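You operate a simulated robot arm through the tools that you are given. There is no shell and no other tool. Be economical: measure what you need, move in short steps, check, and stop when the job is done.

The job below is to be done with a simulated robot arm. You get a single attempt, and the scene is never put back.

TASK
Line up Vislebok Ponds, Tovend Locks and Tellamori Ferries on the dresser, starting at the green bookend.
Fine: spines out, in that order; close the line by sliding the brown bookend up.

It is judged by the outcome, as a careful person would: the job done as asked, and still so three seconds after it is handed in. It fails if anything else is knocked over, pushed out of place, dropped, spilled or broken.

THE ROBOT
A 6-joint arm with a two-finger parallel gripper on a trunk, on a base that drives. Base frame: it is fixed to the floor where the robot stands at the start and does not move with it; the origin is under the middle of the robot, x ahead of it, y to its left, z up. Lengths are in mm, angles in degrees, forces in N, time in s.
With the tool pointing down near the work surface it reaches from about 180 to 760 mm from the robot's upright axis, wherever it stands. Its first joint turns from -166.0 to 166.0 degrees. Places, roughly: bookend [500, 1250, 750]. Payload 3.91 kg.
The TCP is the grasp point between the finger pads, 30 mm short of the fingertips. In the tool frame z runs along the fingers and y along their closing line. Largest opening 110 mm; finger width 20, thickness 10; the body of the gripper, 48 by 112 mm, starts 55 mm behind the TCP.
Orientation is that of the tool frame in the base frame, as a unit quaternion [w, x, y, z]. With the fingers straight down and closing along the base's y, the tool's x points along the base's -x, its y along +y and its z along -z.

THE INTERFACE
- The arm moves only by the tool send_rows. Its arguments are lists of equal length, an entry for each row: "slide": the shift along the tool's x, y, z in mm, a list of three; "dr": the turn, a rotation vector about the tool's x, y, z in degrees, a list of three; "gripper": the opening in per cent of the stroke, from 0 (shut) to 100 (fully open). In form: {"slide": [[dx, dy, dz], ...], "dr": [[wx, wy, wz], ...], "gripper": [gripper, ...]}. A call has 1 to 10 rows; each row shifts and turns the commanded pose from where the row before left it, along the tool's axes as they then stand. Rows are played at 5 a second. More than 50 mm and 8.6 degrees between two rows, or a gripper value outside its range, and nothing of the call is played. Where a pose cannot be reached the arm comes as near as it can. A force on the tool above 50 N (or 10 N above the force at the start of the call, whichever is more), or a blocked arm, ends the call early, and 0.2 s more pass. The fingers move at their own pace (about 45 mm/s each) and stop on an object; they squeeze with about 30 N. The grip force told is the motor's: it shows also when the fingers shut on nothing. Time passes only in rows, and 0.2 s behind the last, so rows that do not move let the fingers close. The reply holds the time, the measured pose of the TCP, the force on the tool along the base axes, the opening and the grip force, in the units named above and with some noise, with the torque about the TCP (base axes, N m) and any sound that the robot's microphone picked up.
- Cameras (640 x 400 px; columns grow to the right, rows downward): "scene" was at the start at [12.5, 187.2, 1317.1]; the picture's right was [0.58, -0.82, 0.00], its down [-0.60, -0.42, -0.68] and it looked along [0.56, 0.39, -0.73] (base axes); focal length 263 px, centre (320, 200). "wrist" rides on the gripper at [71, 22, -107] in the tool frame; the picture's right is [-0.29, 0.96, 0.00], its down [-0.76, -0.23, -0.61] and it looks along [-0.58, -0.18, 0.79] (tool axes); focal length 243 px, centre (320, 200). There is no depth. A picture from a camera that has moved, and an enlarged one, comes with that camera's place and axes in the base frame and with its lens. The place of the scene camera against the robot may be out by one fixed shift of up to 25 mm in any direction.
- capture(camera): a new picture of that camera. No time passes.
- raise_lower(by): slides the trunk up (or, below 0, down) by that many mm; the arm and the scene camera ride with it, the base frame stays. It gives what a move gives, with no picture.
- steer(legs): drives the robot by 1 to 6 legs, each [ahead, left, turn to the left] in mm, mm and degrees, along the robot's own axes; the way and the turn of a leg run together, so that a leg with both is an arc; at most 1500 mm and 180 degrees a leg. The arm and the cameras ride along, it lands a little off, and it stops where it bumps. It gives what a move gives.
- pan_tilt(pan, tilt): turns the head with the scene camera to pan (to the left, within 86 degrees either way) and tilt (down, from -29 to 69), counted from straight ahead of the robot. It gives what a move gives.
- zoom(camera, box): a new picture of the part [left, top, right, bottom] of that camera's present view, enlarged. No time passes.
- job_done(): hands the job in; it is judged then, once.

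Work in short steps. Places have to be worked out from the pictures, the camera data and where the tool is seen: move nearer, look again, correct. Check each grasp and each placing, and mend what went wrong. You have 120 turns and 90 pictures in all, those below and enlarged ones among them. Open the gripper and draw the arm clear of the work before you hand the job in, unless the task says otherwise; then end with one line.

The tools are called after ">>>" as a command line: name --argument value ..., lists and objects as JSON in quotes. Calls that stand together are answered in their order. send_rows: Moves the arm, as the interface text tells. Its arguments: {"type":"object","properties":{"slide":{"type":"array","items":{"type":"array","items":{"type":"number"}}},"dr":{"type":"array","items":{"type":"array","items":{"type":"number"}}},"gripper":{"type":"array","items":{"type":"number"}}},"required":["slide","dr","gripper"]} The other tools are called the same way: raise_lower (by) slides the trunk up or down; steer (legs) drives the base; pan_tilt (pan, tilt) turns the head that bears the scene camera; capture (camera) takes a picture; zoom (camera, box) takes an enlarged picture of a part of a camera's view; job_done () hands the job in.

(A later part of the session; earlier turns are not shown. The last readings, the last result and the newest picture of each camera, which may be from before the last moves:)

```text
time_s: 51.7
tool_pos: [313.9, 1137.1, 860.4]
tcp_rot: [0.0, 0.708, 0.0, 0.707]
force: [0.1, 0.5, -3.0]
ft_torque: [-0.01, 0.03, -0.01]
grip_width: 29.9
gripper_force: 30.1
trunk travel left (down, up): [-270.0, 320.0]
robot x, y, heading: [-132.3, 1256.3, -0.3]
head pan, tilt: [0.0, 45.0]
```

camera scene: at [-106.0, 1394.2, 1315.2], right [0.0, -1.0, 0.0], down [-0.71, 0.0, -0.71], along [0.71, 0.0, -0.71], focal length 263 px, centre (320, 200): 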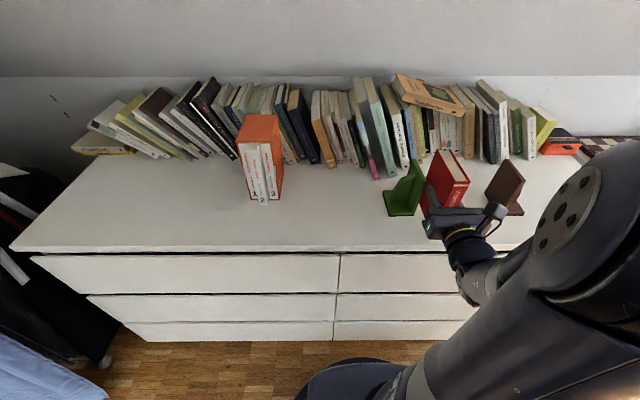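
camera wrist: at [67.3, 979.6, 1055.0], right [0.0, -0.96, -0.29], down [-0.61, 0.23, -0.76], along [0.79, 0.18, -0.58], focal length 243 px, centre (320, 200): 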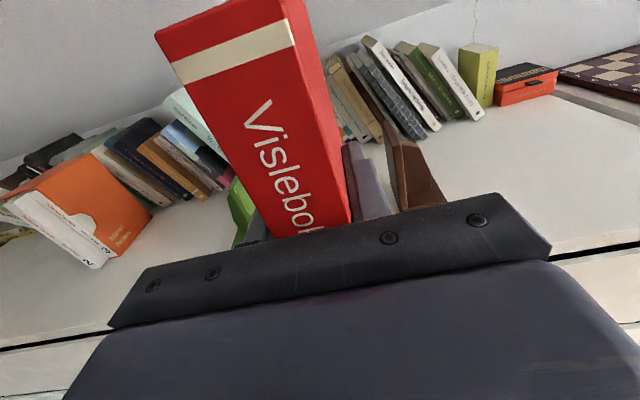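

>>> send_rows --slide '[[-1.5, 0, 0], [-1, 0, 0], [0, 0, 0]]' --dr '[[0, 0, 0], [0, 0, 0], [0, 0, 0]]' --gripper '[10, 10, 10]'

>>> send_rows --slide '[[-1.5, 0, 0], [-1, 0, 0], [0, 0, 0]]' --dr '[[0, 0, 0], [0, 0, 0], [0, 0, 0]]' --gripper '[10, 10, 10]'

>>> capture --camera "scene"

```text
time_s: 52.5
tool_pos: [312.6, 1137.8, 860.1]
tcp_rot: [0.0, 0.707, 0.001, 0.707]
force: [-0.1, 0.3, 8.0]
ft_torque: [0.07, 0.59, -0.01]
grip_width: 29.9
gripper_force: 30.0
trunk travel left (down, up): [-270.0, 320.0]
robot x, y, heading: [-135.5, 1250.9, -0.3]
head pan, tilt: [0.0, 45.0]
```

```text
time_s: 53.3
tool_pos: [312.9, 1137.9, 857.2]
tcp_rot: [0.001, 0.705, 0.001, 0.71]
force: [3.1, 1.6, 33.5]
ft_torque: [0.18, 0.67, 0.11]
grip_width: 29.8
gripper_force: 30.2
trunk travel left (down, up): [-270.0, 320.0]
robot x, y, heading: [-134.6, 1257.5, -0.4]
head pan, tilt: [0.0, 45.0]
```

```text
56 pictures are left
camera scene: at [-107.6, 1394.8, 1315.4], right [0.0, -1.0, 0.0], down [-0.71, 0.0, -0.71], along [0.71, 0.0, -0.71], focal length 263 px, centre (320, 200)
```

scene: 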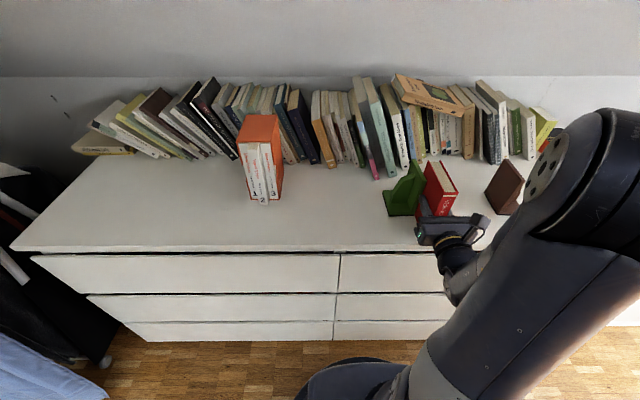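

Contact at TCP z≈860, so the surface is z≈781. I'll ease up 2.5 mm, open slightly, and retract.

>>> send_rows --slide '[[2.5, 0, 0], [0, 0, 0], [0, 0, 0], [0, 0, -30], [0, 0, -40], [0, 0, -30], [0, 0, 0]]' --dr '[[0, 0, 0], [0, 0, 0], [0, 0, 0], [0, 0, 0], [0, 0, 0], [0, 0, 0], [0, 0, 0]]' --gripper '[10, 38, 38, 38, 38, 38, 38]'

>>> zoom --camera "scene" --box '[368, 130, 528, 230]'

>>> capture --camera "wrist"

```text
time_s: 54.9
tool_pos: [215.9, 1132.8, 861.8]
tcp_rot: [0.005, 0.704, 0.006, 0.711]
force: [0.3, 0.2, 0.1]
ft_torque: [0.02, 0.0, -0.02]
grip_width: 41.7
gripper_force: 0.0
trunk travel left (down, up): [-270.0, 320.0]
robot x, y, heading: [-136.5, 1254.4, -0.4]
head pan, tilt: [0.0, 45.0]
```

```text
4.00 times, centred on (448, 180) of scene
camera zoom: at [-106.2, 1394.2, 1315.2], right [0.0, -1.0, 0.0], down [-0.71, 0.0, -0.71], along [0.71, 0.0, -0.71], focal length 1052 px, centre (-192, 280)
```

zoom: 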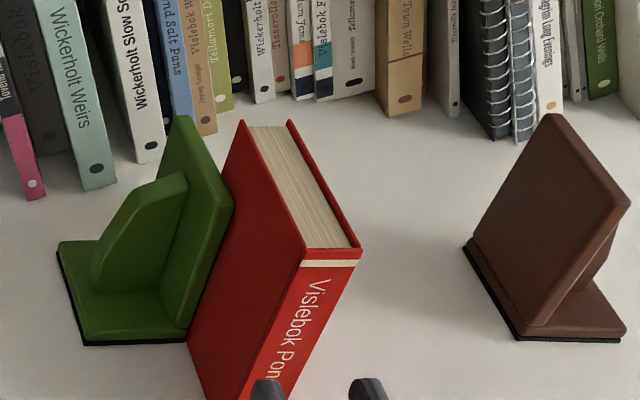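

```text
54 pictures are left
camera wrist: at [107.4, 1111.5, 933.2], right [0.0, -0.96, -0.28], down [-0.6, 0.22, -0.77], along [0.8, 0.17, -0.58], focal length 243 px, centre (320, 200)
```

wrist: 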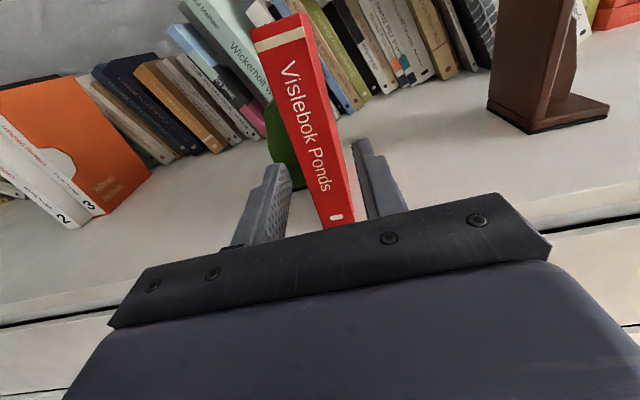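

The red book stands flush against green's plane with its spine at x≈273. I'll close the fingers, centre on the spine, and push it in to x≈345.

>>> send_rows --slide '[[0, -4.5, 0], [-15, 0, 0], [0, 0, 0], [0, 0, 0], [0, 0, 15]]' --dr '[[0, -0.5, 0.8], [0, 0, 0], [0, 0, 0], [0, 0, 0], [0, 0, 0]]' --gripper '[0, 0, 0, 0, 0]'

>>> capture --camera "wrist"

```text
time_s: 56.1
tool_pos: [229.9, 1140.2, 844.4]
tcp_rot: [-0.004, 0.709, -0.001, 0.705]
force: [-0.1, -0.9, -1.3]
ft_torque: [0.01, 0.0, -0.04]
grip_width: 0.1
gripper_force: 30.2
trunk travel left (down, up): [-270.0, 320.0]
robot x, y, heading: [-138.6, 1258.2, -0.3]
head pan, tilt: [0.0, 45.0]
```

```text
53 pictures are left
camera wrist: at [121.8, 1117.3, 916.8], right [0.0, -0.95, -0.3], down [-0.61, 0.24, -0.75], along [0.79, 0.18, -0.58], focal length 243 px, centre (320, 200)
```

wrist: 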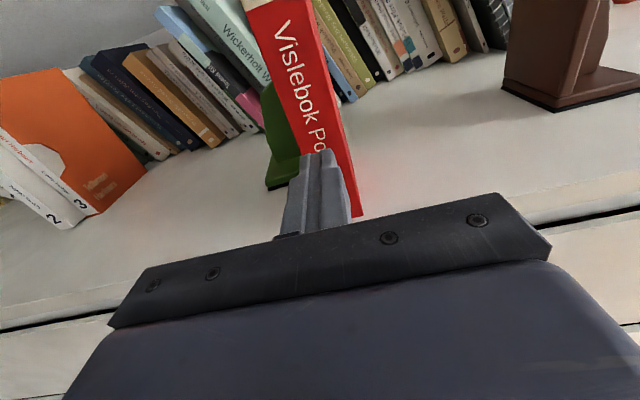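

The fingers are a touch left of centre. I'll shift 2 mm and push in slowly.

>>> send_rows --slide '[[0, 2, 0], [0, 0, 12], [0, 0, 12], [0, 0, 12], [0, 0, 12], [0, 0, 12], [0, 0, 12], [0, 0, 0]]' --dr '[[0, 0, -0.3], [0, 0, 0], [0, 0, 0], [0, 0, 0], [0, 0, 0], [0, 0, 0], [0, 0, 0], [0, 0, 0]]' --gripper '[0, 0, 0, 0, 0, 0, 0, 0]'

>>> zoom --camera "scene" --box '[368, 130, 528, 230]'

```text
time_s: 57.9
tool_pos: [300.6, 1140.4, 843.4]
tcp_rot: [-0.004, 0.711, -0.002, 0.703]
force: [-0.8, -0.6, 0.5]
ft_torque: [0.01, 0.02, 0.01]
grip_width: 0.2
gripper_force: 30.0
trunk travel left (down, up): [-270.0, 320.0]
robot x, y, heading: [-139.4, 1254.9, -0.1]
head pan, tilt: [0.0, 45.0]
```

```text
4.00 times, centred on (448, 180) of scene
camera zoom: at [-106.3, 1394.2, 1315.2], right [0.0, -1.0, 0.0], down [-0.71, 0.0, -0.71], along [0.71, 0.0, -0.71], focal length 1052 px, centre (-192, 280)
```

zoom: 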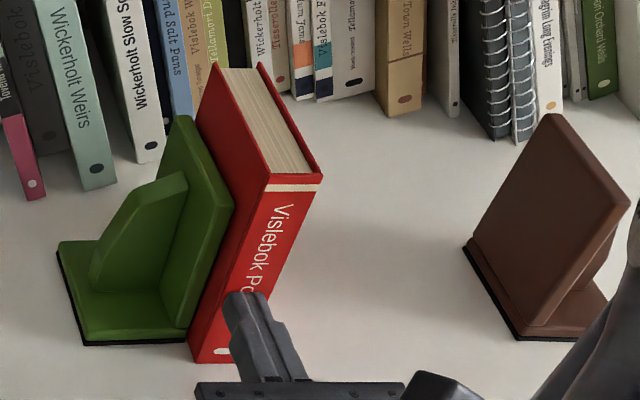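

That works well; green hasn't moved. I'll push the last 14 mm and then withdraw.

>>> send_rows --slide '[[0, 0, 7], [0, 0, 7], [0, 0, 0], [0, 0, -40], [0, 0, -40], [0, 0, -20], [0, 0, 0]]' --dr '[[0, 0, 0], [0, 0, 0], [0, 0, 0], [0, 0, 0], [0, 0, 0], [0, 0, 0], [0, 0, 0]]' --gripper '[0, 0, 0, 0, 0, 0, 30]'

>>> zoom --camera "scene" --box '[368, 130, 528, 230]'

>>> zoom --camera "wrist" --box '[180, 0, 500, 200]'

```text
time_s: 59.5
tool_pos: [219.7, 1132.2, 847.0]
tcp_rot: [0.003, 0.705, 0.006, 0.709]
force: [0.4, 0.0, -0.5]
ft_torque: [0.0, 0.01, -0.01]
grip_width: 32.3
gripper_force: 0.4
trunk travel left (down, up): [-270.0, 320.0]
robot x, y, heading: [-131.3, 1252.1, -0.4]
head pan, tilt: [0.0, 45.0]
```

```text
4.00 times, centred on (448, 180) of scene
camera zoom: at [-106.2, 1394.2, 1315.2], right [0.0, -1.0, 0.0], down [-0.71, 0.0, -0.71], along [0.71, 0.0, -0.71], focal length 1052 px, centre (-192, 280)
```

zoom: 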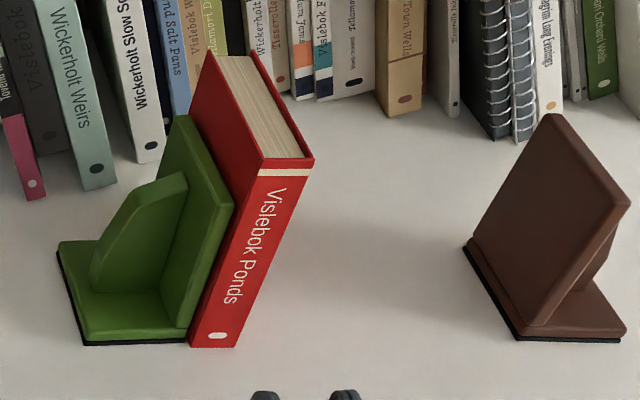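

```text
2.00 times, centred on (340, 100) of wrist
camera zoom: at [111.2, 1111.5, 919.7], right [0.0, -0.96, -0.28], down [-0.6, 0.22, -0.77], along [0.8, 0.17, -0.58], focal length 485 px, centre (280, 400)
```

zoom: 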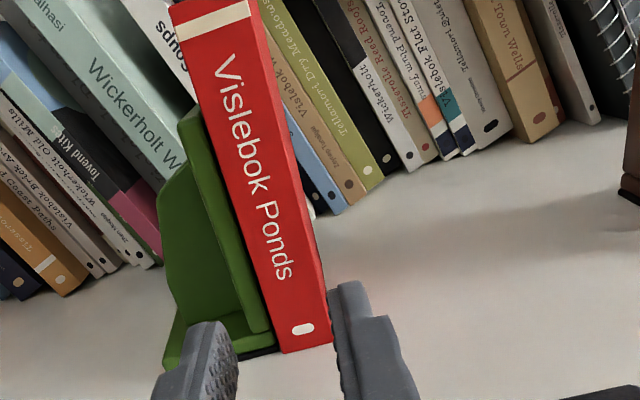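

Red is placed flush with the bookend. I'll drive back for the teal book.

>>> steer --legs '[[-320, 0, 0], [0, -1172, 0]]'

>>> raise_lower --by -225

>>> send_rows --slide '[[0, 0, 40], [0, 0, 40], [0, 0, 0]]' --dr '[[0, 0, 0], [0, 0, 0], [0, 0, 0]]' --gripper '[34, 34, 34]'

```text
time_s: 67.2
tool_pos: [-109.5, -41.2, 846.9]
tcp_rot: [0.004, 0.705, 0.004, 0.709]
force: [0.2, -0.4, -0.5]
ft_torque: [0.01, -0.04, 0.03]
grip_width: 32.9
gripper_force: 0.1
trunk travel left (down, up): [-270.0, 320.0]
robot x, y, heading: [-464.5, 80.6, -0.5]
head pan, tilt: [0.0, 45.0]
```

```text
time_s: 69.6
tool_pos: [-109.6, -41.2, 624.4]
tcp_rot: [0.005, 0.705, 0.004, 0.709]
force: [0.1, 0.2, 0.0]
ft_torque: [0.0, -0.03, -0.01]
grip_width: 33.1
gripper_force: 0.0
trunk travel left (down, up): [-45.0, 545.0]
robot x, y, heading: [-463.0, 84.9, -0.5]
head pan, tilt: [0.0, 45.0]
```

```text
time_s: 70.4
tool_pos: [-29.4, -40.2, 623.3]
tcp_rot: [0.005, 0.705, 0.004, 0.709]
force: [-0.1, 0.2, -0.4]
ft_torque: [-0.01, -0.02, -0.04]
grip_width: 37.3
gripper_force: 0.1
trunk travel left (down, up): [-45.0, 545.0]
robot x, y, heading: [-467.9, 79.5, -0.4]
head pan, tilt: [0.0, 45.0]
```

I'll correct the small tilt, drive ahead and look.

>>> steer --legs '[[270, 0, 0.4]]'

>>> send_rows --slide '[[0, 0, 30], [-4, 0, 0], [0, 0, 0]]' --dr '[[0, -0.3, 0.7], [0, 0, 0], [0, 0, 0]]' --gripper '[34, 34, 34]'

>>> zoom --camera "wrist" --box '[180, 0, 500, 200]'

```text
time_s: 72.3
tool_pos: [237.6, -38.6, 623.1]
tcp_rot: [0.002, 0.705, 0.007, 0.709]
force: [0.1, -0.4, -0.2]
ft_torque: [-0.01, 0.0, -0.01]
grip_width: 37.3
gripper_force: 0.0
trunk travel left (down, up): [-45.0, 545.0]
robot x, y, heading: [-199.1, 77.5, -0.0]
head pan, tilt: [0.0, 45.0]
```

```text
time_s: 73.1
tool_pos: [267.8, -37.9, 618.1]
tcp_rot: [-0.002, 0.707, 0.001, 0.707]
force: [0.2, 0.7, 0.5]
ft_torque: [0.01, -0.01, 0.05]
grip_width: 37.7
gripper_force: 0.1
trunk travel left (down, up): [-45.0, 545.0]
robot x, y, heading: [-195.7, 79.4, -0.3]
head pan, tilt: [0.0, 45.0]
```

```text
2.00 times, centred on (340, 100) of wrist
camera zoom: at [160.0, -61.0, 690.9], right [0.01, -0.96, -0.29], down [-0.61, 0.23, -0.76], along [0.79, 0.18, -0.58], focal length 485 px, centre (280, 400)
```

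zoom: 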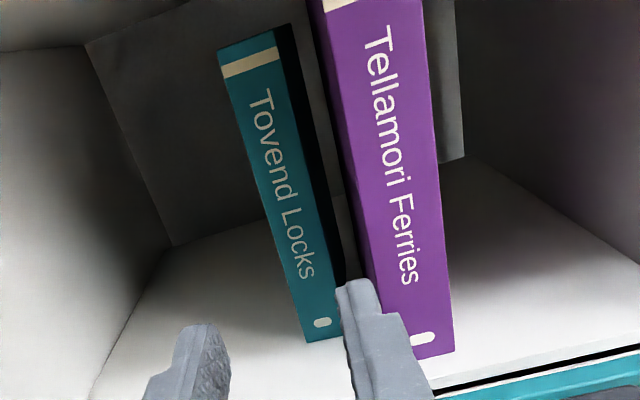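

The red grab nudged teal ~45 mm deeper into the cubby, which is harmless. It's cleaner to take purple now and leave a slot for teal, so I'll shift right to measure purple.

>>> send_rows --slide '[[0, 25, -10], [0, 26, 0], [0, 0, 0]]' --dr '[[0, 0, 0], [0, 0, 0], [0, 0, 0]]' --gripper '[80, 80, 80]'

>>> zoom --camera "wrist" --box '[180, 0, 500, 200]'

```text
time_s: 73.9
tool_pos: [258.2, -89.7, 620.7]
tcp_rot: [-0.003, 0.707, 0.003, 0.707]
force: [-0.1, 0.5, 0.3]
ft_torque: [-0.01, -0.01, 0.0]
grip_width: 88.0
gripper_force: 0.1
trunk travel left (down, up): [-45.0, 545.0]
robot x, y, heading: [-199.0, 79.3, 0.1]
head pan, tilt: [0.0, 45.0]
```

```text
2.00 times, centred on (340, 100) of wrist
camera zoom: at [149.8, -112.5, 691.6], right [0.01, -0.96, -0.29], down [-0.61, 0.23, -0.76], along [0.79, 0.18, -0.58], focal length 485 px, centre (280, 400)
```

zoom: 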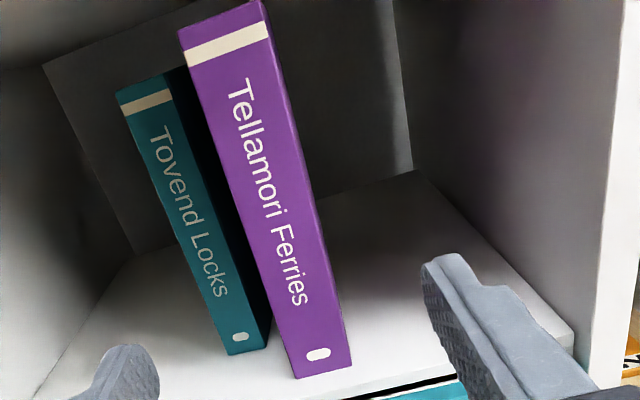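

Purple spans y −107…−74.5 with its spine at x≈371; teal spans y −57…−30 at x≈416. I'll approach purple with a 39 mm opening centred at −90.7 and shallow insertion.

>>> send_rows --slide '[[0, 1, 0], [0, 0, 35], [0, 0, 25], [0, 0, 20], [0, 0, 0]]' --dr '[[0, 0, 0], [0, 0, 0], [0, 0, 0], [0, 0, 0], [0, 0, 0]]' --gripper '[35.5, 35.5, 35.5, 35.5, 35.5]'

>>> zoom --camera "wrist" --box '[200, 40, 520, 240]'

```text
time_s: 75.1
tool_pos: [338.2, -89.0, 620.2]
tcp_rot: [-0.002, 0.707, 0.002, 0.707]
force: [0.3, 0.4, -0.9]
ft_torque: [0.0, 0.01, 0.0]
grip_width: 39.0
gripper_force: 0.1
trunk travel left (down, up): [-45.0, 545.0]
robot x, y, heading: [-203.2, 78.2, -0.0]
head pan, tilt: [0.0, 45.0]
```

```text
2.00 times, centred on (360, 140) of wrist
camera zoom: at [229.9, -112.6, 691.1], right [0.01, -0.96, -0.29], down [-0.61, 0.23, -0.76], along [0.79, 0.18, -0.58], focal length 485 px, centre (240, 320)
```

zoom: 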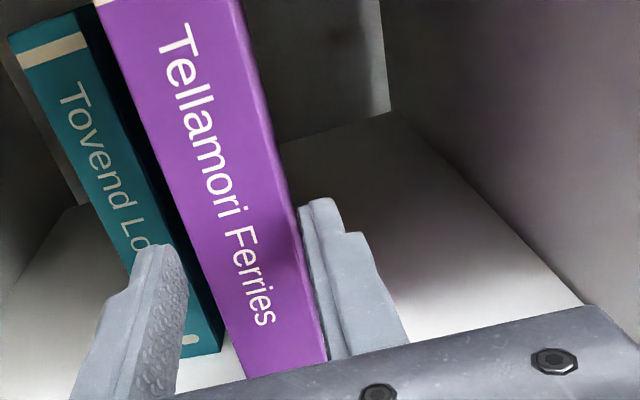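

The fingers are aligned; I'll shift 1.5 mm right to centre, then insert and grip.

>>> send_rows --slide '[[0, 1.5, 0], [0, 0, 17], [0, 0, 17], [0, 0, 16], [0, 0, 0], [0, 0, 0], [0, 0, 0]]' --dr '[[0, 0, 0], [0, 0, 0], [0, 0, 0], [0, 0, 0], [0, 0, 0], [0, 0, 0], [0, 0, 0]]' --gripper '[35.5, 35.5, 35.5, 35.5, 10, 10, 10]'

>>> zoom --camera "wrist" --box '[200, 40, 520, 240]'

```text
time_s: 76.7
tool_pos: [388.7, -91.6, 619.5]
tcp_rot: [-0.002, 0.707, 0.002, 0.707]
force: [1.7, 2.3, -1.0]
ft_torque: [0.08, -0.25, 0.17]
grip_width: 31.6
gripper_force: 29.6
trunk travel left (down, up): [-45.0, 545.0]
robot x, y, heading: [-197.3, 80.1, -0.1]
head pan, tilt: [0.0, 45.0]
```

```text
2.00 times, centred on (360, 140) of wrist
camera zoom: at [279.9, -114.0, 691.2], right [0.01, -0.96, -0.29], down [-0.61, 0.23, -0.76], along [0.79, 0.18, -0.58], focal length 485 px, centre (240, 320)
```

zoom: 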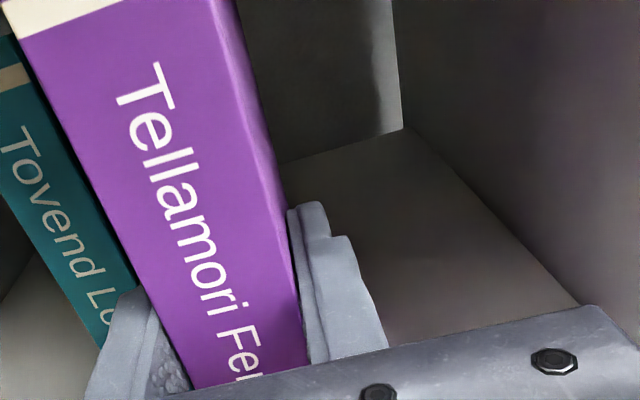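

Gripped at 31.6 mm. I'll lift and pull out.

>>> send_rows --slide '[[6, 0, 0], [6, 0, 0], [0, 0, -30], [0, 0, -35], [0, 0, -35], [0, 0, -35], [0, 0, -25], [0, 0, 0]]' --dr '[[0, 0, 0], [0, 0, 0], [0, 0, 0], [0, 0, 0], [0, 0, 0], [0, 0, 0], [0, 0, 0], [0, 0, 0]]' --gripper '[10, 10, 10, 10, 10, 10, 10, 10]'

>>> capture --camera "wrist"

```text
time_s: 78.5
tool_pos: [229.0, -92.7, 631.0]
tcp_rot: [-0.003, 0.707, 0.003, 0.707]
force: [0.6, 0.7, -3.0]
ft_torque: [0.0, 0.17, 0.01]
grip_width: 31.8
gripper_force: 30.0
trunk travel left (down, up): [-45.0, 545.0]
robot x, y, heading: [-197.6, 77.6, 0.0]
head pan, tilt: [0.0, 45.0]
```

```text
45 pictures are left
camera wrist: at [119.4, -114.6, 703.4], right [0.01, -0.96, -0.29], down [-0.61, 0.23, -0.76], along [0.79, 0.18, -0.58], focal length 243 px, centre (320, 200)
```

wrist: 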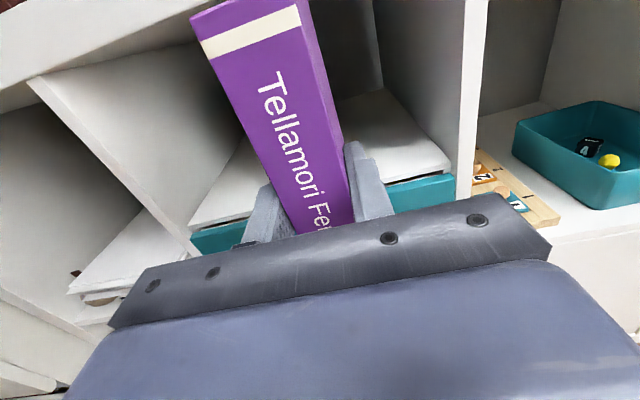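

Purple is out. I'll back up, raise, and drive to the dresser.

>>> steer --legs '[[-250, 0, 0]]'

>>> raise_lower --by 290

>>> steer --legs '[[0, 1165, 0.0]]'

```text
time_s: 80.4
tool_pos: [-26.6, -92.3, 631.3]
tcp_rot: [-0.002, 0.707, 0.002, 0.707]
force: [-0.1, -0.1, -4.0]
ft_torque: [-0.04, 0.15, -0.02]
grip_width: 31.8
gripper_force: 29.9
trunk travel left (down, up): [-45.0, 545.0]
robot x, y, heading: [-453.8, 79.7, -0.2]
head pan, tilt: [0.0, 45.0]
```

```text
time_s: 83.3
tool_pos: [-25.4, -92.8, 921.2]
tcp_rot: [-0.001, 0.708, 0.0, 0.706]
force: [-0.1, 0.8, -4.0]
ft_torque: [-0.03, 0.16, 0.02]
grip_width: 31.5
gripper_force: 30.1
trunk travel left (down, up): [-335.0, 255.0]
robot x, y, heading: [-450.5, 81.1, -0.1]
head pan, tilt: [0.0, 45.0]
```

```text
time_s: 89.2
tool_pos: [-21.4, 1071.5, 920.9]
tcp_rot: [-0.001, 0.708, 0.0, 0.707]
force: [0.4, -0.3, -3.5]
ft_torque: [0.02, 0.15, 0.0]
grip_width: 31.8
gripper_force: 29.3
trunk travel left (down, up): [-335.0, 255.0]
robot x, y, heading: [-450.7, 1246.9, -0.3]
head pan, tilt: [0.0, 45.0]
```

I'll drive ahead to the dresser; the tool's y is already right for leaving a 35 mm slot.

>>> steer --legs '[[315, 0, 0.2]]'

>>> zoom --camera "scene" --box '[368, 130, 528, 230]'

>>> capture --camera "wrist"

```text
time_s: 91.3
tool_pos: [289.9, 1069.4, 922.1]
tcp_rot: [0.0, 0.707, 0.0, 0.707]
force: [-0.1, 0.4, -3.4]
ft_torque: [0.03, 0.17, -0.03]
grip_width: 31.4
gripper_force: 30.0
trunk travel left (down, up): [-335.0, 255.0]
robot x, y, heading: [-136.2, 1245.8, -0.1]
head pan, tilt: [0.0, 45.0]
```

```text
4.00 times, centred on (448, 180) of scene
camera zoom: at [-106.7, 1384.4, 1380.2], right [0.0, -1.0, 0.0], down [-0.71, 0.0, -0.71], along [0.71, 0.0, -0.71], focal length 1052 px, centre (-192, 280)
```

zoom: 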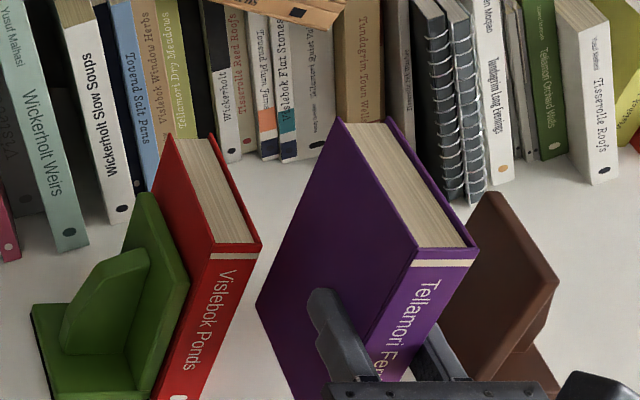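

```text
43 pictures are left
camera wrist: at [181.3, 1048.1, 993.4], right [0.0, -0.96, -0.29], down [-0.61, 0.23, -0.76], along [0.79, 0.18, -0.58], focal length 243 px, centre (320, 200)
```

wrist: 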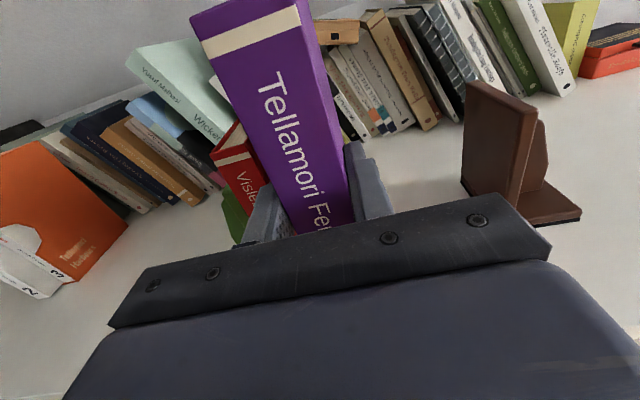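

I'll go forward 72 mm to x=362 and lower to just above contact (~861).

>>> send_rows --slide '[[0, 0, 36], [0, 0, 36], [-20, 0, 0], [-20, 0, 0], [-15, 0, 0], [0, 0, 0]]' --dr '[[0, 0, 0], [0, 0, 0], [0, 0, 0], [0, 0, 0], [0, 0, 0], [0, 0, 0]]' --gripper '[10, 10, 10, 10, 10, 10]'

>>> send_rows --slide '[[-1.5, 0, 0], [-1.5, 0, 0], [0, 0, 0]]' --dr '[[0, 0, 0], [0, 0, 0], [0, 0, 0]]' --gripper '[10, 10, 10]'

>>> zoom --camera "scene" --box '[368, 130, 528, 230]'

```text
time_s: 92.7
tool_pos: [362.4, 1070.0, 866.5]
tcp_rot: [-0.002, 0.708, 0.001, 0.707]
force: [0.2, 0.0, -4.3]
ft_torque: [0.01, 0.16, 0.0]
grip_width: 32.1
gripper_force: 30.0
trunk travel left (down, up): [-335.0, 255.0]
robot x, y, heading: [-136.2, 1243.8, -0.1]
head pan, tilt: [0.0, 45.0]
```

```text
time_s: 93.5
tool_pos: [362.1, 1070.8, 864.1]
tcp_rot: [-0.002, 0.708, 0.001, 0.706]
force: [-0.3, -0.6, -3.3]
ft_torque: [0.04, 0.16, 0.0]
grip_width: 32.0
gripper_force: 30.2
trunk travel left (down, up): [-335.0, 255.0]
robot x, y, heading: [-133.1, 1241.7, -0.4]
head pan, tilt: [0.0, 45.0]
```

```text
4.00 times, centred on (448, 180) of scene
camera zoom: at [-106.5, 1384.4, 1380.2], right [0.0, -1.0, 0.0], down [-0.71, 0.0, -0.71], along [0.71, 0.0, -0.71], focal length 1052 px, centre (-192, 280)
```

zoom: 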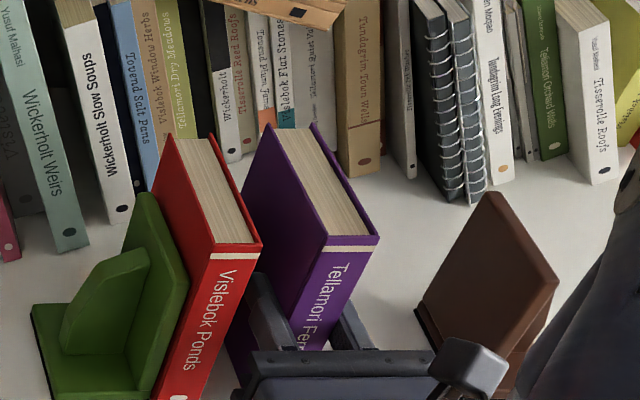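

Alignment looks good. I'll lower the last few millimetres.

>>> send_rows --slide '[[-1.5, 0, 0], [-1, 0, 0], [0, 0, 0]]' --dr '[[0, 0, 0], [0, 0, 0], [0, 0, 0]]' --gripper '[10, 10, 10]'

>>> send_rows --slide '[[-1.2, 0, 0], [0, 0, 0]]' --dr '[[0, 0, 0], [0, 0, 0]]' --gripper '[10, 10]'

```text
time_s: 94.3
tool_pos: [362.1, 1069.8, 861.4]
tcp_rot: [-0.001, 0.707, 0.001, 0.707]
force: [0.0, 0.4, -4.2]
ft_torque: [0.01, 0.15, 0.0]
grip_width: 31.9
gripper_force: 29.7
trunk travel left (down, up): [-335.0, 255.0]
robot x, y, heading: [-134.5, 1240.9, -0.1]
head pan, tilt: [0.0, 45.0]
```

```text
time_s: 94.9
tool_pos: [361.2, 1070.9, 860.0]
tcp_rot: [-0.001, 0.708, 0.001, 0.707]
force: [0.1, 0.2, -2.8]
ft_torque: [0.01, 0.16, -0.03]
grip_width: 31.7
gripper_force: 30.3
trunk travel left (down, up): [-335.0, 255.0]
robot x, y, heading: [-133.0, 1241.9, -0.6]
head pan, tilt: [0.0, 45.0]
```

>>> send_rows --slide '[[-1.2, 0, 0], [0, 0, 0]]' --dr '[[0, 0, 0], [0, 0, 0]]' --gripper '[10, 10]'

```text
time_s: 95.5
tool_pos: [362.6, 1070.8, 859.8]
tcp_rot: [-0.001, 0.707, 0.001, 0.707]
force: [0.8, 0.0, -4.3]
ft_torque: [0.0, 0.15, -0.03]
grip_width: 32.0
gripper_force: 29.8
trunk travel left (down, up): [-335.0, 255.0]
robot x, y, heading: [-131.7, 1242.8, -0.4]
head pan, tilt: [0.0, 45.0]
```

Still free, so I'll lower another 1.2 mm.

>>> send_rows --slide '[[-1.2, 0, 0], [0, 0, 0]]' --dr '[[0, 0, 0], [0, 0, 0]]' --gripper '[10, 10]'

>>> send_rows --slide '[[-1.0, 0, 0], [0, 0, 0]]' --dr '[[0, 0, 0], [0, 0, 0]]' --gripper '[10, 10]'

```text
time_s: 96.1
tool_pos: [361.4, 1070.4, 858.5]
tcp_rot: [-0.001, 0.707, 0.001, 0.708]
force: [-0.8, 1.1, 1.9]
ft_torque: [0.07, -0.28, 0.02]
grip_width: 32.1
gripper_force: 29.9
trunk travel left (down, up): [-335.0, 255.0]
robot x, y, heading: [-135.0, 1238.6, -0.2]
head pan, tilt: [0.0, 45.0]
```

```text
time_s: 96.7
tool_pos: [362.1, 1070.6, 858.6]
tcp_rot: [0.0, 0.706, 0.001, 0.708]
force: [1.5, 1.7, 13.2]
ft_torque: [0.17, 0.42, -0.02]
grip_width: 31.9
gripper_force: 30.2
trunk travel left (down, up): [-335.0, 255.0]
robot x, y, heading: [-132.4, 1242.9, -0.1]
head pan, tilt: [0.0, 45.0]
```

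The book is down. I'll release and retract.

>>> send_rows --slide '[[1, 0, 0], [0, 0, 0], [0, 0, 0], [0, 0, -40], [0, 0, -40], [0, 0, -20], [0, 0, 0]]' --dr '[[0, 0, 0], [0, 0, 0], [0, 0, 0], [0, 0, 0], [0, 0, 0], [0, 0, 0], [0, 0, 0]]' --gripper '[10, 40, 40, 40, 40, 40, 40]'

>>> zoom --camera "wrist" --box '[160, 0, 480, 200]'

>>> zoom --camera "scene" --box '[368, 130, 528, 230]'

```text
time_s: 98.3
tool_pos: [261.5, 1071.2, 857.3]
tcp_rot: [-0.001, 0.708, 0.0, 0.707]
force: [-0.7, -0.5, 0.1]
ft_torque: [0.02, 0.01, 0.01]
grip_width: 44.1
gripper_force: 0.0
trunk travel left (down, up): [-335.0, 255.0]
robot x, y, heading: [-137.3, 1245.5, -0.3]
head pan, tilt: [0.0, 45.0]
```

```text
2.00 times, centred on (320, 100) of wrist
camera zoom: at [153.1, 1047.5, 928.6], right [0.0, -0.96, -0.29], down [-0.61, 0.23, -0.76], along [0.79, 0.18, -0.58], focal length 485 px, centre (320, 400)
```

zoom: 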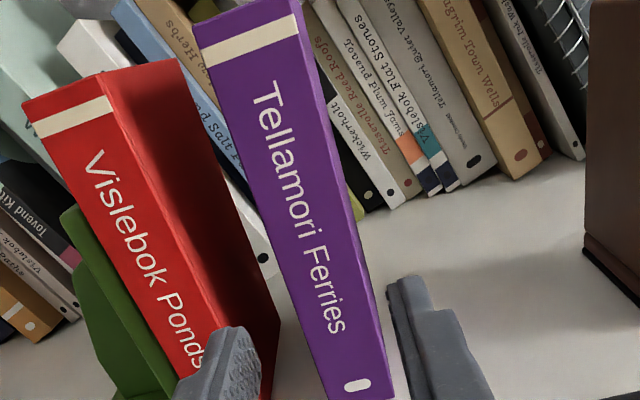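

```text
4.00 times, centred on (448, 180) of scene
camera zoom: at [-106.8, 1384.4, 1380.2], right [0.0, -1.0, 0.0], down [-0.71, 0.0, -0.71], along [0.71, 0.0, -0.71], focal length 1052 px, centre (-192, 280)
```

zoom: 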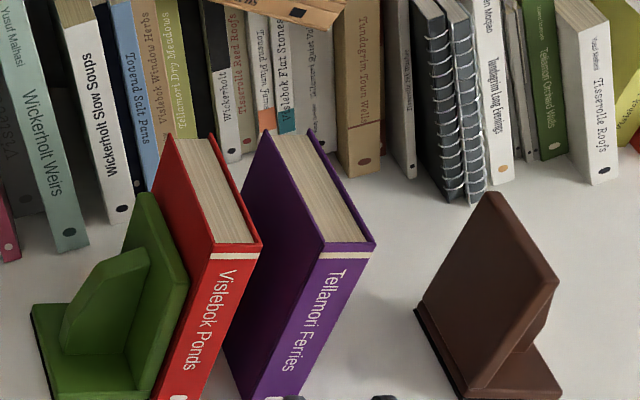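

Purple stands with a 34 mm slot beside red. Now I'll go back for teal.

>>> steer --legs '[[-320, 0, 0], [0, -1115, 0.2]]'

>>> raise_lower --by -238

>>> steer --legs '[[270, 0, 0]]'

>>> zoom --camera "wrist" --box '[180, 0, 500, 200]'

```text
time_s: 105.8
tool_pos: [-61.6, -49.8, 856.3]
tcp_rot: [-0.002, 0.708, 0.001, 0.707]
force: [-0.8, 0.0, 0.4]
ft_torque: [0.02, -0.01, 0.0]
grip_width: 43.9
gripper_force: 0.0
trunk travel left (down, up): [-335.0, 255.0]
robot x, y, heading: [-460.0, 126.4, -0.1]
head pan, tilt: [0.0, 45.0]
```

```text
time_s: 108.2
tool_pos: [-62.1, -49.7, 619.1]
tcp_rot: [-0.001, 0.707, 0.001, 0.707]
force: [0.6, 0.1, -1.2]
ft_torque: [-0.01, 0.01, 0.01]
grip_width: 43.8
gripper_force: 0.0
trunk travel left (down, up): [-97.0, 493.0]
robot x, y, heading: [-460.7, 125.0, -0.2]
head pan, tilt: [0.0, 45.0]
```

```text
time_s: 110.2
tool_pos: [207.1, -49.7, 618.8]
tcp_rot: [0.0, 0.708, 0.0, 0.707]
force: [0.0, 0.3, -0.1]
ft_torque: [-0.02, 0.02, 0.03]
grip_width: 44.0
gripper_force: 0.0
trunk travel left (down, up): [-97.0, 493.0]
robot x, y, heading: [-191.6, 124.8, -0.1]
head pan, tilt: [0.0, 45.0]
```

```text
2.00 times, centred on (340, 100) of wrist
camera zoom: at [99.1, -73.3, 690.6], right [0.0, -0.96, -0.29], down [-0.61, 0.23, -0.76], along [0.79, 0.18, -0.58], focal length 485 px, centre (280, 400)
```

zoom: 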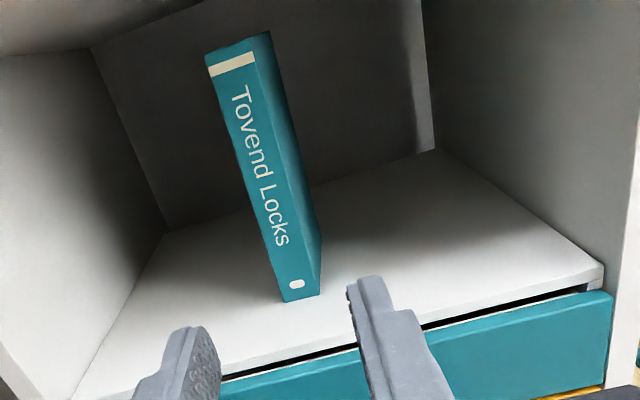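

Teal is clear on both sides, centred at y≈−43 with its spine at x≈416. I'll go in and grip.

>>> send_rows --slide '[[0, -6.7, 0], [0, 0, 45], [0, 0, 45], [0, 0, 45], [0, 0, 45], [0, 0, 22], [0, 0, 21], [0, 0, 0]]' --dr '[[0, 0, 0], [0, 0, 0], [0, 0, 0], [0, 0, 0], [0, 0, 0], [0, 0, 0], [0, 0, 0], [0, 0, 0]]' --gripper '[44, 44, 44, 44, 44, 44, 44, 44]'

>>> capture --camera "wrist"

```text
time_s: 112.0
tool_pos: [430.9, -42.7, 617.9]
tcp_rot: [-0.001, 0.707, 0.001, 0.707]
force: [-0.9, -0.5, 0.2]
ft_torque: [-0.03, -0.01, 0.01]
grip_width: 48.4
gripper_force: 0.1
trunk travel left (down, up): [-97.0, 493.0]
robot x, y, heading: [-193.2, 126.4, -0.5]
head pan, tilt: [0.0, 45.0]
```

```text
38 pictures are left
camera wrist: at [322.4, -66.3, 690.1], right [0.0, -0.96, -0.29], down [-0.61, 0.23, -0.76], along [0.79, 0.18, -0.58], focal length 243 px, centre (320, 200)
```

wrist: 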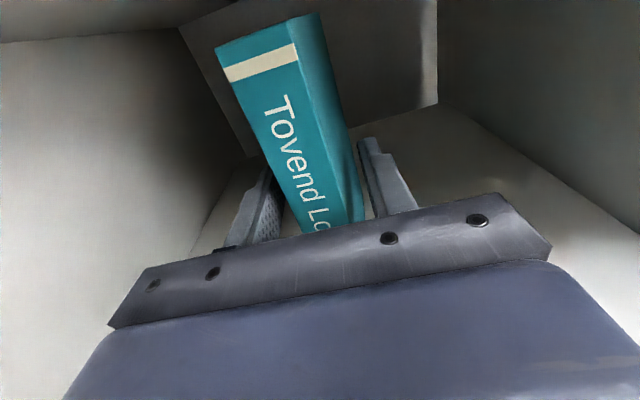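

I'll close, lift and pull out.

>>> send_rows --slide '[[0, 0, 0], [0, 0, 0], [0, 0, 0], [6, 0, 0], [6, 0, 0], [0, 0, -40], [0, 0, -40], [0, 0, -40], [0, 0, -40], [0, 0, -40]]' --dr '[[0, 0, 0], [0, 0, 0], [0, 0, 0], [0, 0, 0], [0, 0, 0], [0, 0, 0], [0, 0, 0], [0, 0, 0], [0, 0, 0], [0, 0, 0]]' --gripper '[10, 10, 10, 10, 10, 10, 10, 10, 10, 10]'

>>> capture --camera "wrist"

```text
time_s: 114.2
tool_pos: [229.9, -43.9, 630.5]
tcp_rot: [0.0, 0.707, 0.0, 0.707]
force: [0.0, 0.2, -2.1]
ft_torque: [-0.02, 0.1, -0.01]
grip_width: 26.1
gripper_force: 30.1
trunk travel left (down, up): [-97.0, 493.0]
robot x, y, heading: [-191.8, 123.8, -0.2]
head pan, tilt: [0.0, 45.0]
```

```text
37 pictures are left
camera wrist: at [121.6, -65.6, 701.8], right [0.0, -0.96, -0.29], down [-0.61, 0.23, -0.76], along [0.79, 0.18, -0.58], focal length 243 px, centre (320, 200)
```

wrist: 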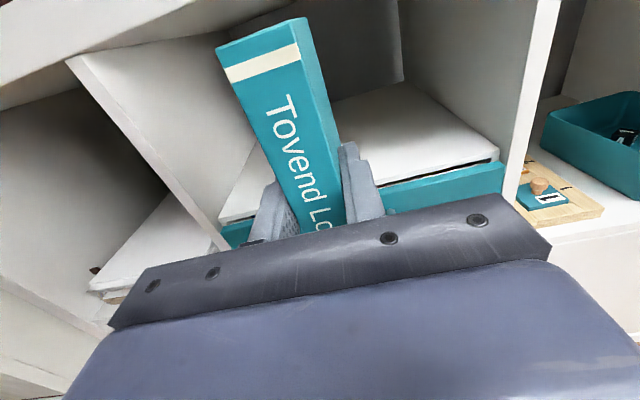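

Teal is held at 26 mm wide. I'll drive to the dresser.

>>> steer --legs '[[-260, 0, 0]]'

>>> raise_lower --by 290

>>> steer --legs '[[0, 1149, 0.1]]'

```text
time_s: 116.0
tool_pos: [-28.0, -41.4, 630.2]
tcp_rot: [0.0, 0.708, -0.001, 0.706]
force: [-0.4, 0.0, -2.6]
ft_torque: [-0.02, 0.13, 0.03]
grip_width: 25.9
gripper_force: 30.2
trunk travel left (down, up): [-97.0, 493.0]
robot x, y, heading: [-452.3, 124.7, -0.1]
head pan, tilt: [0.0, 45.0]
```

```text
time_s: 118.9
tool_pos: [-28.2, -42.7, 918.1]
tcp_rot: [0.0, 0.707, -0.001, 0.707]
force: [0.1, -0.5, -2.5]
ft_torque: [-0.01, 0.08, -0.01]
grip_width: 25.7
gripper_force: 29.9
trunk travel left (down, up): [-387.0, 203.0]
robot x, y, heading: [-449.4, 124.8, -0.1]
head pan, tilt: [0.0, 45.0]
```

```text
time_s: 124.8
tool_pos: [-21.6, 1117.3, 919.3]
tcp_rot: [-0.002, 0.708, 0.001, 0.706]
force: [-0.4, 0.3, -2.7]
ft_torque: [-0.01, 0.1, 0.0]
grip_width: 25.8
gripper_force: 29.9
trunk travel left (down, up): [-387.0, 203.0]
robot x, y, heading: [-443.9, 1283.8, -0.2]
head pan, tilt: [0.0, 45.0]
```

I'll shift 13.7 mm right to y=1103.6 and drive ahead, stopping just before the slot.

>>> send_rows --slide '[[0, 13.7, 0], [0, 0, 0]]' --dr '[[0, 0, 0], [0, 0, 0]]' --gripper '[10, 10]'

>>> steer --legs '[[255, 0, 0]]'

>>> zoom --camera "scene" --box '[368, 130, 528, 230]'

>>> capture --camera "wrist"

```text
time_s: 125.4
tool_pos: [-22.6, 1103.1, 919.8]
tcp_rot: [-0.001, 0.708, 0.0, 0.706]
force: [-0.8, 0.1, -2.2]
ft_torque: [-0.01, 0.07, 0.05]
grip_width: 25.9
gripper_force: 30.5
trunk travel left (down, up): [-387.0, 203.0]
robot x, y, heading: [-442.5, 1284.3, -0.5]
head pan, tilt: [0.0, 45.0]
```

```text
time_s: 127.3
tool_pos: [233.6, 1100.6, 921.1]
tcp_rot: [-0.001, 0.708, 0.0, 0.706]
force: [-0.7, 0.5, -2.8]
ft_torque: [0.01, 0.07, 0.04]
grip_width: 26.0
gripper_force: 30.0
trunk travel left (down, up): [-387.0, 203.0]
robot x, y, heading: [-186.3, 1279.1, -0.4]
head pan, tilt: [0.0, 45.0]
```

```text
4.00 times, centred on (448, 180) of scene
camera zoom: at [-157.4, 1422.4, 1432.2], right [-0.01, -1.0, 0.0], down [-0.71, 0.0, -0.71], along [0.71, 0.0, -0.71], focal length 1052 px, centre (-192, 280)
```

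zoom: 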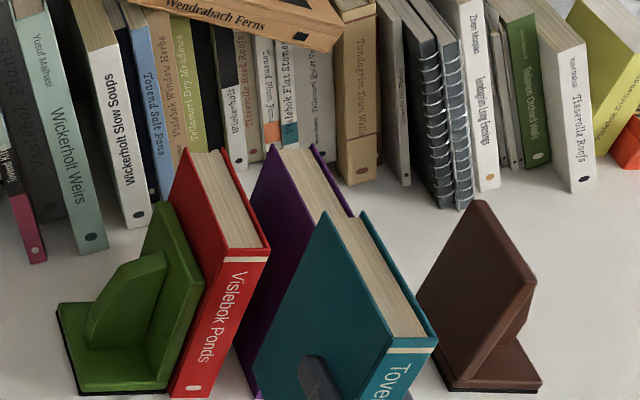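

```text
35 pictures are left
camera wrist: at [124.9, 1078.7, 991.7], right [0.0, -0.96, -0.29], down [-0.61, 0.23, -0.76], along [0.79, 0.18, -0.58], focal length 243 px, centre (320, 200)
```

wrist: 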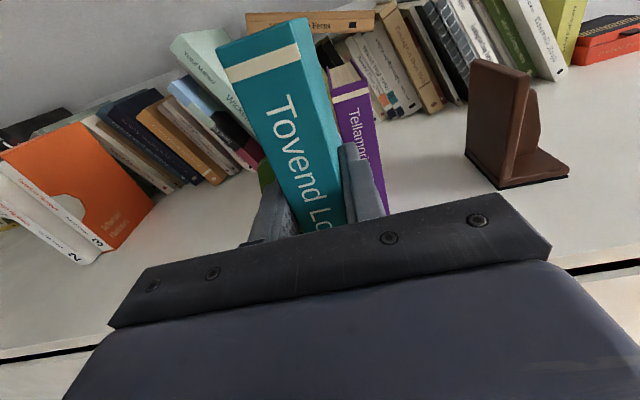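

I'll lower to about 7 mm above the surface, correct y by 3 mm, and check alignment with the slot.

>>> send_rows --slide '[[0, -3, 0], [-28, 0, 0], [-28, 0, 0], [0, 0, 0]]' --dr '[[0, 0, 0], [0, 0, 0], [0, 0, 0], [0, 0, 0]]' --gripper '[10, 10, 10, 10]'

>>> zoom --camera "scene" --box '[388, 160, 508, 235]'

```text
time_s: 128.3
tool_pos: [233.6, 1104.2, 862.8]
tcp_rot: [0.0, 0.707, 0.0, 0.707]
force: [0.2, 0.0, -2.8]
ft_torque: [-0.05, 0.12, -0.04]
grip_width: 25.7
gripper_force: 29.7
trunk travel left (down, up): [-387.0, 203.0]
robot x, y, heading: [-188.0, 1278.7, -0.3]
head pan, tilt: [0.0, 45.0]
```

```text
5.33 times, centred on (448, 198) of scene
camera zoom: at [-157.0, 1422.2, 1432.2], right [-0.01, -1.0, 0.0], down [-0.71, 0.0, -0.71], along [0.71, 0.0, -0.71], focal length 1402 px, centre (-363, 213)
```

zoom: 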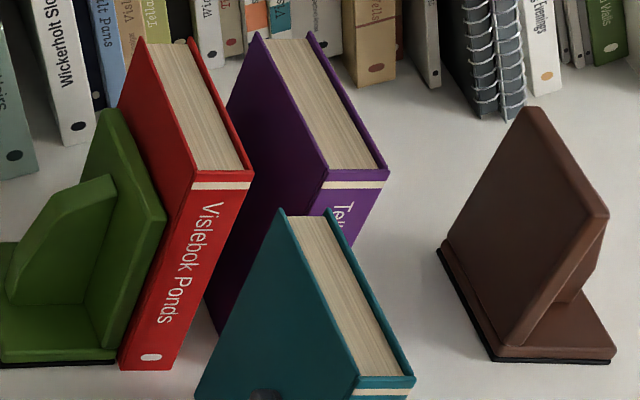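

Teal sits at 1083–1108 against the slot's 1079–1113 (same camera), so it is centred. I'll move it forward into the slot.

>>> send_rows --slide '[[0, 0, 15], [0, 0, 15], [0, 0, 12], [0, 0, 12], [0, 0, 12], [0, 0, 9], [0, 0, 0]]' --dr '[[0, 0, 0], [0, 0, 0], [0, 0, 0], [0, 0, 0], [0, 0, 0], [0, 0, 0], [0, 0, 0]]' --gripper '[10, 10, 10, 10, 10, 10, 10]'

>>> zoom --camera "scene" --box '[388, 160, 508, 235]'

```text
time_s: 129.9
tool_pos: [307.3, 1103.6, 865.4]
tcp_rot: [0.0, 0.707, 0.0, 0.707]
force: [0.6, -0.3, -2.9]
ft_torque: [0.04, 0.11, 0.03]
grip_width: 25.7
gripper_force: 29.4
trunk travel left (down, up): [-387.0, 203.0]
robot x, y, heading: [-185.2, 1280.8, -0.3]
head pan, tilt: [0.0, 45.0]
```

```text
5.33 times, centred on (448, 198) of scene
camera zoom: at [-157.1, 1422.4, 1432.1], right [-0.01, -1.0, 0.0], down [-0.71, 0.0, -0.71], along [0.71, 0.0, -0.71], focal length 1402 px, centre (-363, 213)
```

zoom: 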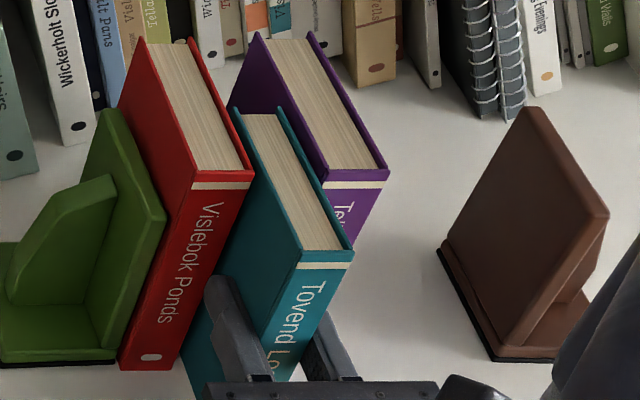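

Teal has entered the slot cleanly. I'll lower to contact.

>>> send_rows --slide '[[-2.5, 0, 0], [-2, 0, 0], [0, 0, 0]]' --dr '[[0, 0, 0], [0, 0, 0], [0, 0, 0]]' --gripper '[10, 10, 10]'

>>> send_rows --slide '[[-1.5, 0, 0], [0, 0, 0]]' --dr '[[0, 0, 0], [0, 0, 0]]' --gripper '[10, 10]'

>>> send_rows --slide '[[-1.2, 0, 0], [0, 0, 0]]' --dr '[[0, 0, 0], [0, 0, 0]]' --gripper '[10, 10]'

```text
time_s: 130.7
tool_pos: [309.6, 1103.8, 859.4]
tcp_rot: [0.001, 0.707, -0.001, 0.707]
force: [-0.1, 0.0, -3.0]
ft_torque: [0.03, 0.07, -0.01]
grip_width: 25.9
gripper_force: 29.9
trunk travel left (down, up): [-387.0, 203.0]
robot x, y, heading: [-184.9, 1280.6, -0.4]
head pan, tilt: [0.0, 45.0]
```

```text
time_s: 131.3
tool_pos: [308.7, 1104.6, 857.4]
tcp_rot: [-0.001, 0.708, 0.0, 0.706]
force: [0.1, 0.2, -4.0]
ft_torque: [-0.01, 0.08, -0.02]
grip_width: 25.8
gripper_force: 29.6
trunk travel left (down, up): [-387.0, 203.0]
robot x, y, heading: [-186.8, 1281.9, -0.3]
head pan, tilt: [0.0, 45.0]
```

```text
time_s: 131.9
tool_pos: [308.3, 1103.5, 857.4]
tcp_rot: [0.0, 0.706, 0.001, 0.708]
force: [-0.9, -2.3, 5.0]
ft_torque: [-0.1, -0.19, -0.09]
grip_width: 25.6
gripper_force: 30.4
trunk travel left (down, up): [-387.0, 203.0]
robot x, y, heading: [-187.0, 1279.8, -0.2]
head pan, tilt: [0.0, 45.0]
```

Contact. I'll release, retract, then close the fingers and lower a bit for the push.

>>> send_rows --slide '[[0, 0, 0], [0, 0, 0], [0, 0, -30], [0, 0, -30], [0, 0, 0], [-14, 0, 0], [0, 0, 0], [0, 0, 0]]' --dr '[[0, 0, 0], [0, 0, 0], [0, 0, 0], [0, 0, 0], [0, 0, 0], [0, 0, 0], [0, 0, 0], [0, 0, 0]]' --gripper '[34, 34, 34, 34, 0, 0, 0, 0]'

>>> zoom --camera "wrist" --box '[160, 0, 480, 200]'

>>> zoom --camera "scene" --box '[388, 160, 508, 235]'

```text
time_s: 133.7
tool_pos: [248.7, 1103.6, 841.5]
tcp_rot: [-0.001, 0.707, 0.001, 0.707]
force: [-1.3, -0.3, -0.3]
ft_torque: [0.04, 0.03, 0.01]
grip_width: 0.0
gripper_force: 30.4
trunk travel left (down, up): [-387.0, 203.0]
robot x, y, heading: [-185.2, 1280.2, -0.4]
head pan, tilt: [0.0, 45.0]
```

```text
2.00 times, centred on (320, 100) of wrist
camera zoom: at [140.3, 1081.5, 914.5], right [0.0, -0.96, -0.29], down [-0.61, 0.23, -0.76], along [0.79, 0.18, -0.58], focal length 485 px, centre (320, 400)
```

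zoom: 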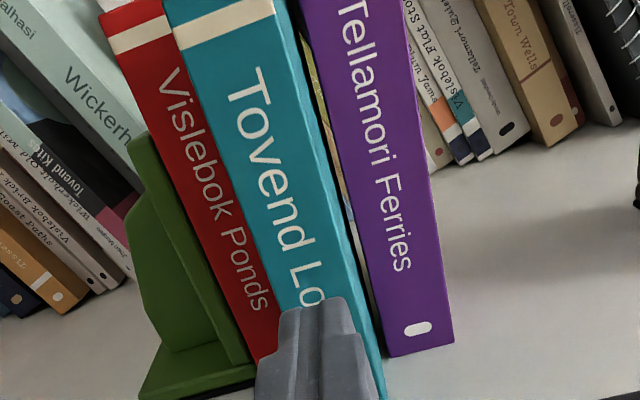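

```text
5.33 times, centred on (448, 198) of scene
camera zoom: at [-157.3, 1422.4, 1432.2], right [-0.01, -1.0, 0.0], down [-0.71, 0.0, -0.71], along [0.71, 0.0, -0.71], focal length 1402 px, centre (-363, 213)
```

zoom: 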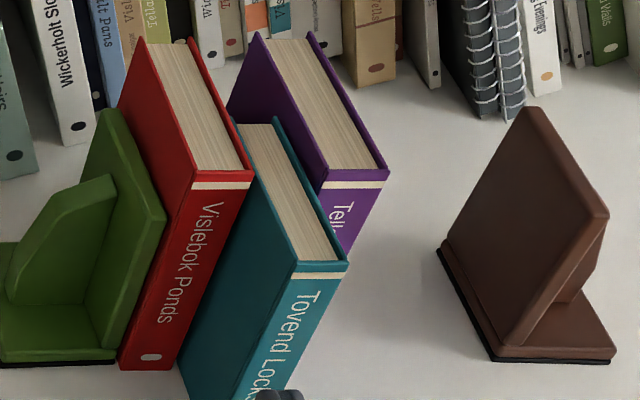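

Teal is standing upright in the slot. I'll push its spine in until it's flush (x≈345).

>>> send_rows --slide '[[0, 0, 12], [0, 0, 12], [0, 0, 12], [0, 0, 12], [0, 0, 10], [0, 0, 8], [0, 0, 0]]' --dr '[[0, 0, 0], [0, 0, 0], [0, 0, 0], [0, 0, 0], [0, 0, 0], [0, 0, 0], [0, 0, 0]]' --gripper '[0, 0, 0, 0, 0, 0, 0]'

>>> zoom --camera "scene" --box '[388, 160, 508, 235]'

```text
time_s: 135.3
tool_pos: [314.8, 1104.6, 843.3]
tcp_rot: [-0.001, 0.707, 0.0, 0.707]
force: [-1.1, 0.0, 0.8]
ft_torque: [-0.01, -0.03, 0.01]
grip_width: 0.0
gripper_force: 29.6
trunk travel left (down, up): [-387.0, 203.0]
robot x, y, heading: [-187.4, 1284.7, -0.5]
head pan, tilt: [0.0, 45.0]
```

```text
5.33 times, centred on (448, 198) of scene
camera zoom: at [-157.4, 1422.5, 1432.2], right [-0.01, -1.0, 0.0], down [-0.71, 0.0, -0.71], along [0.71, 0.0, -0.71], focal length 1402 px, centre (-363, 213)
```

zoom: 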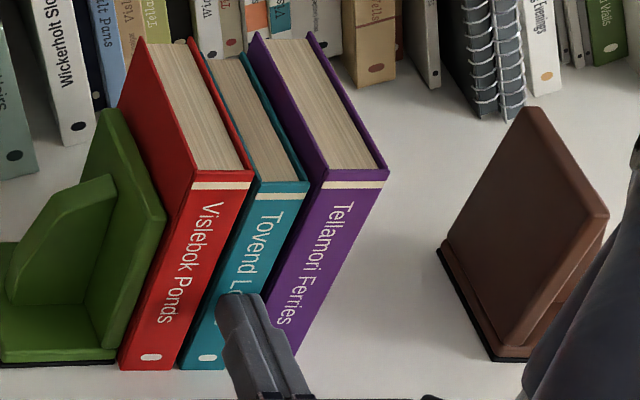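

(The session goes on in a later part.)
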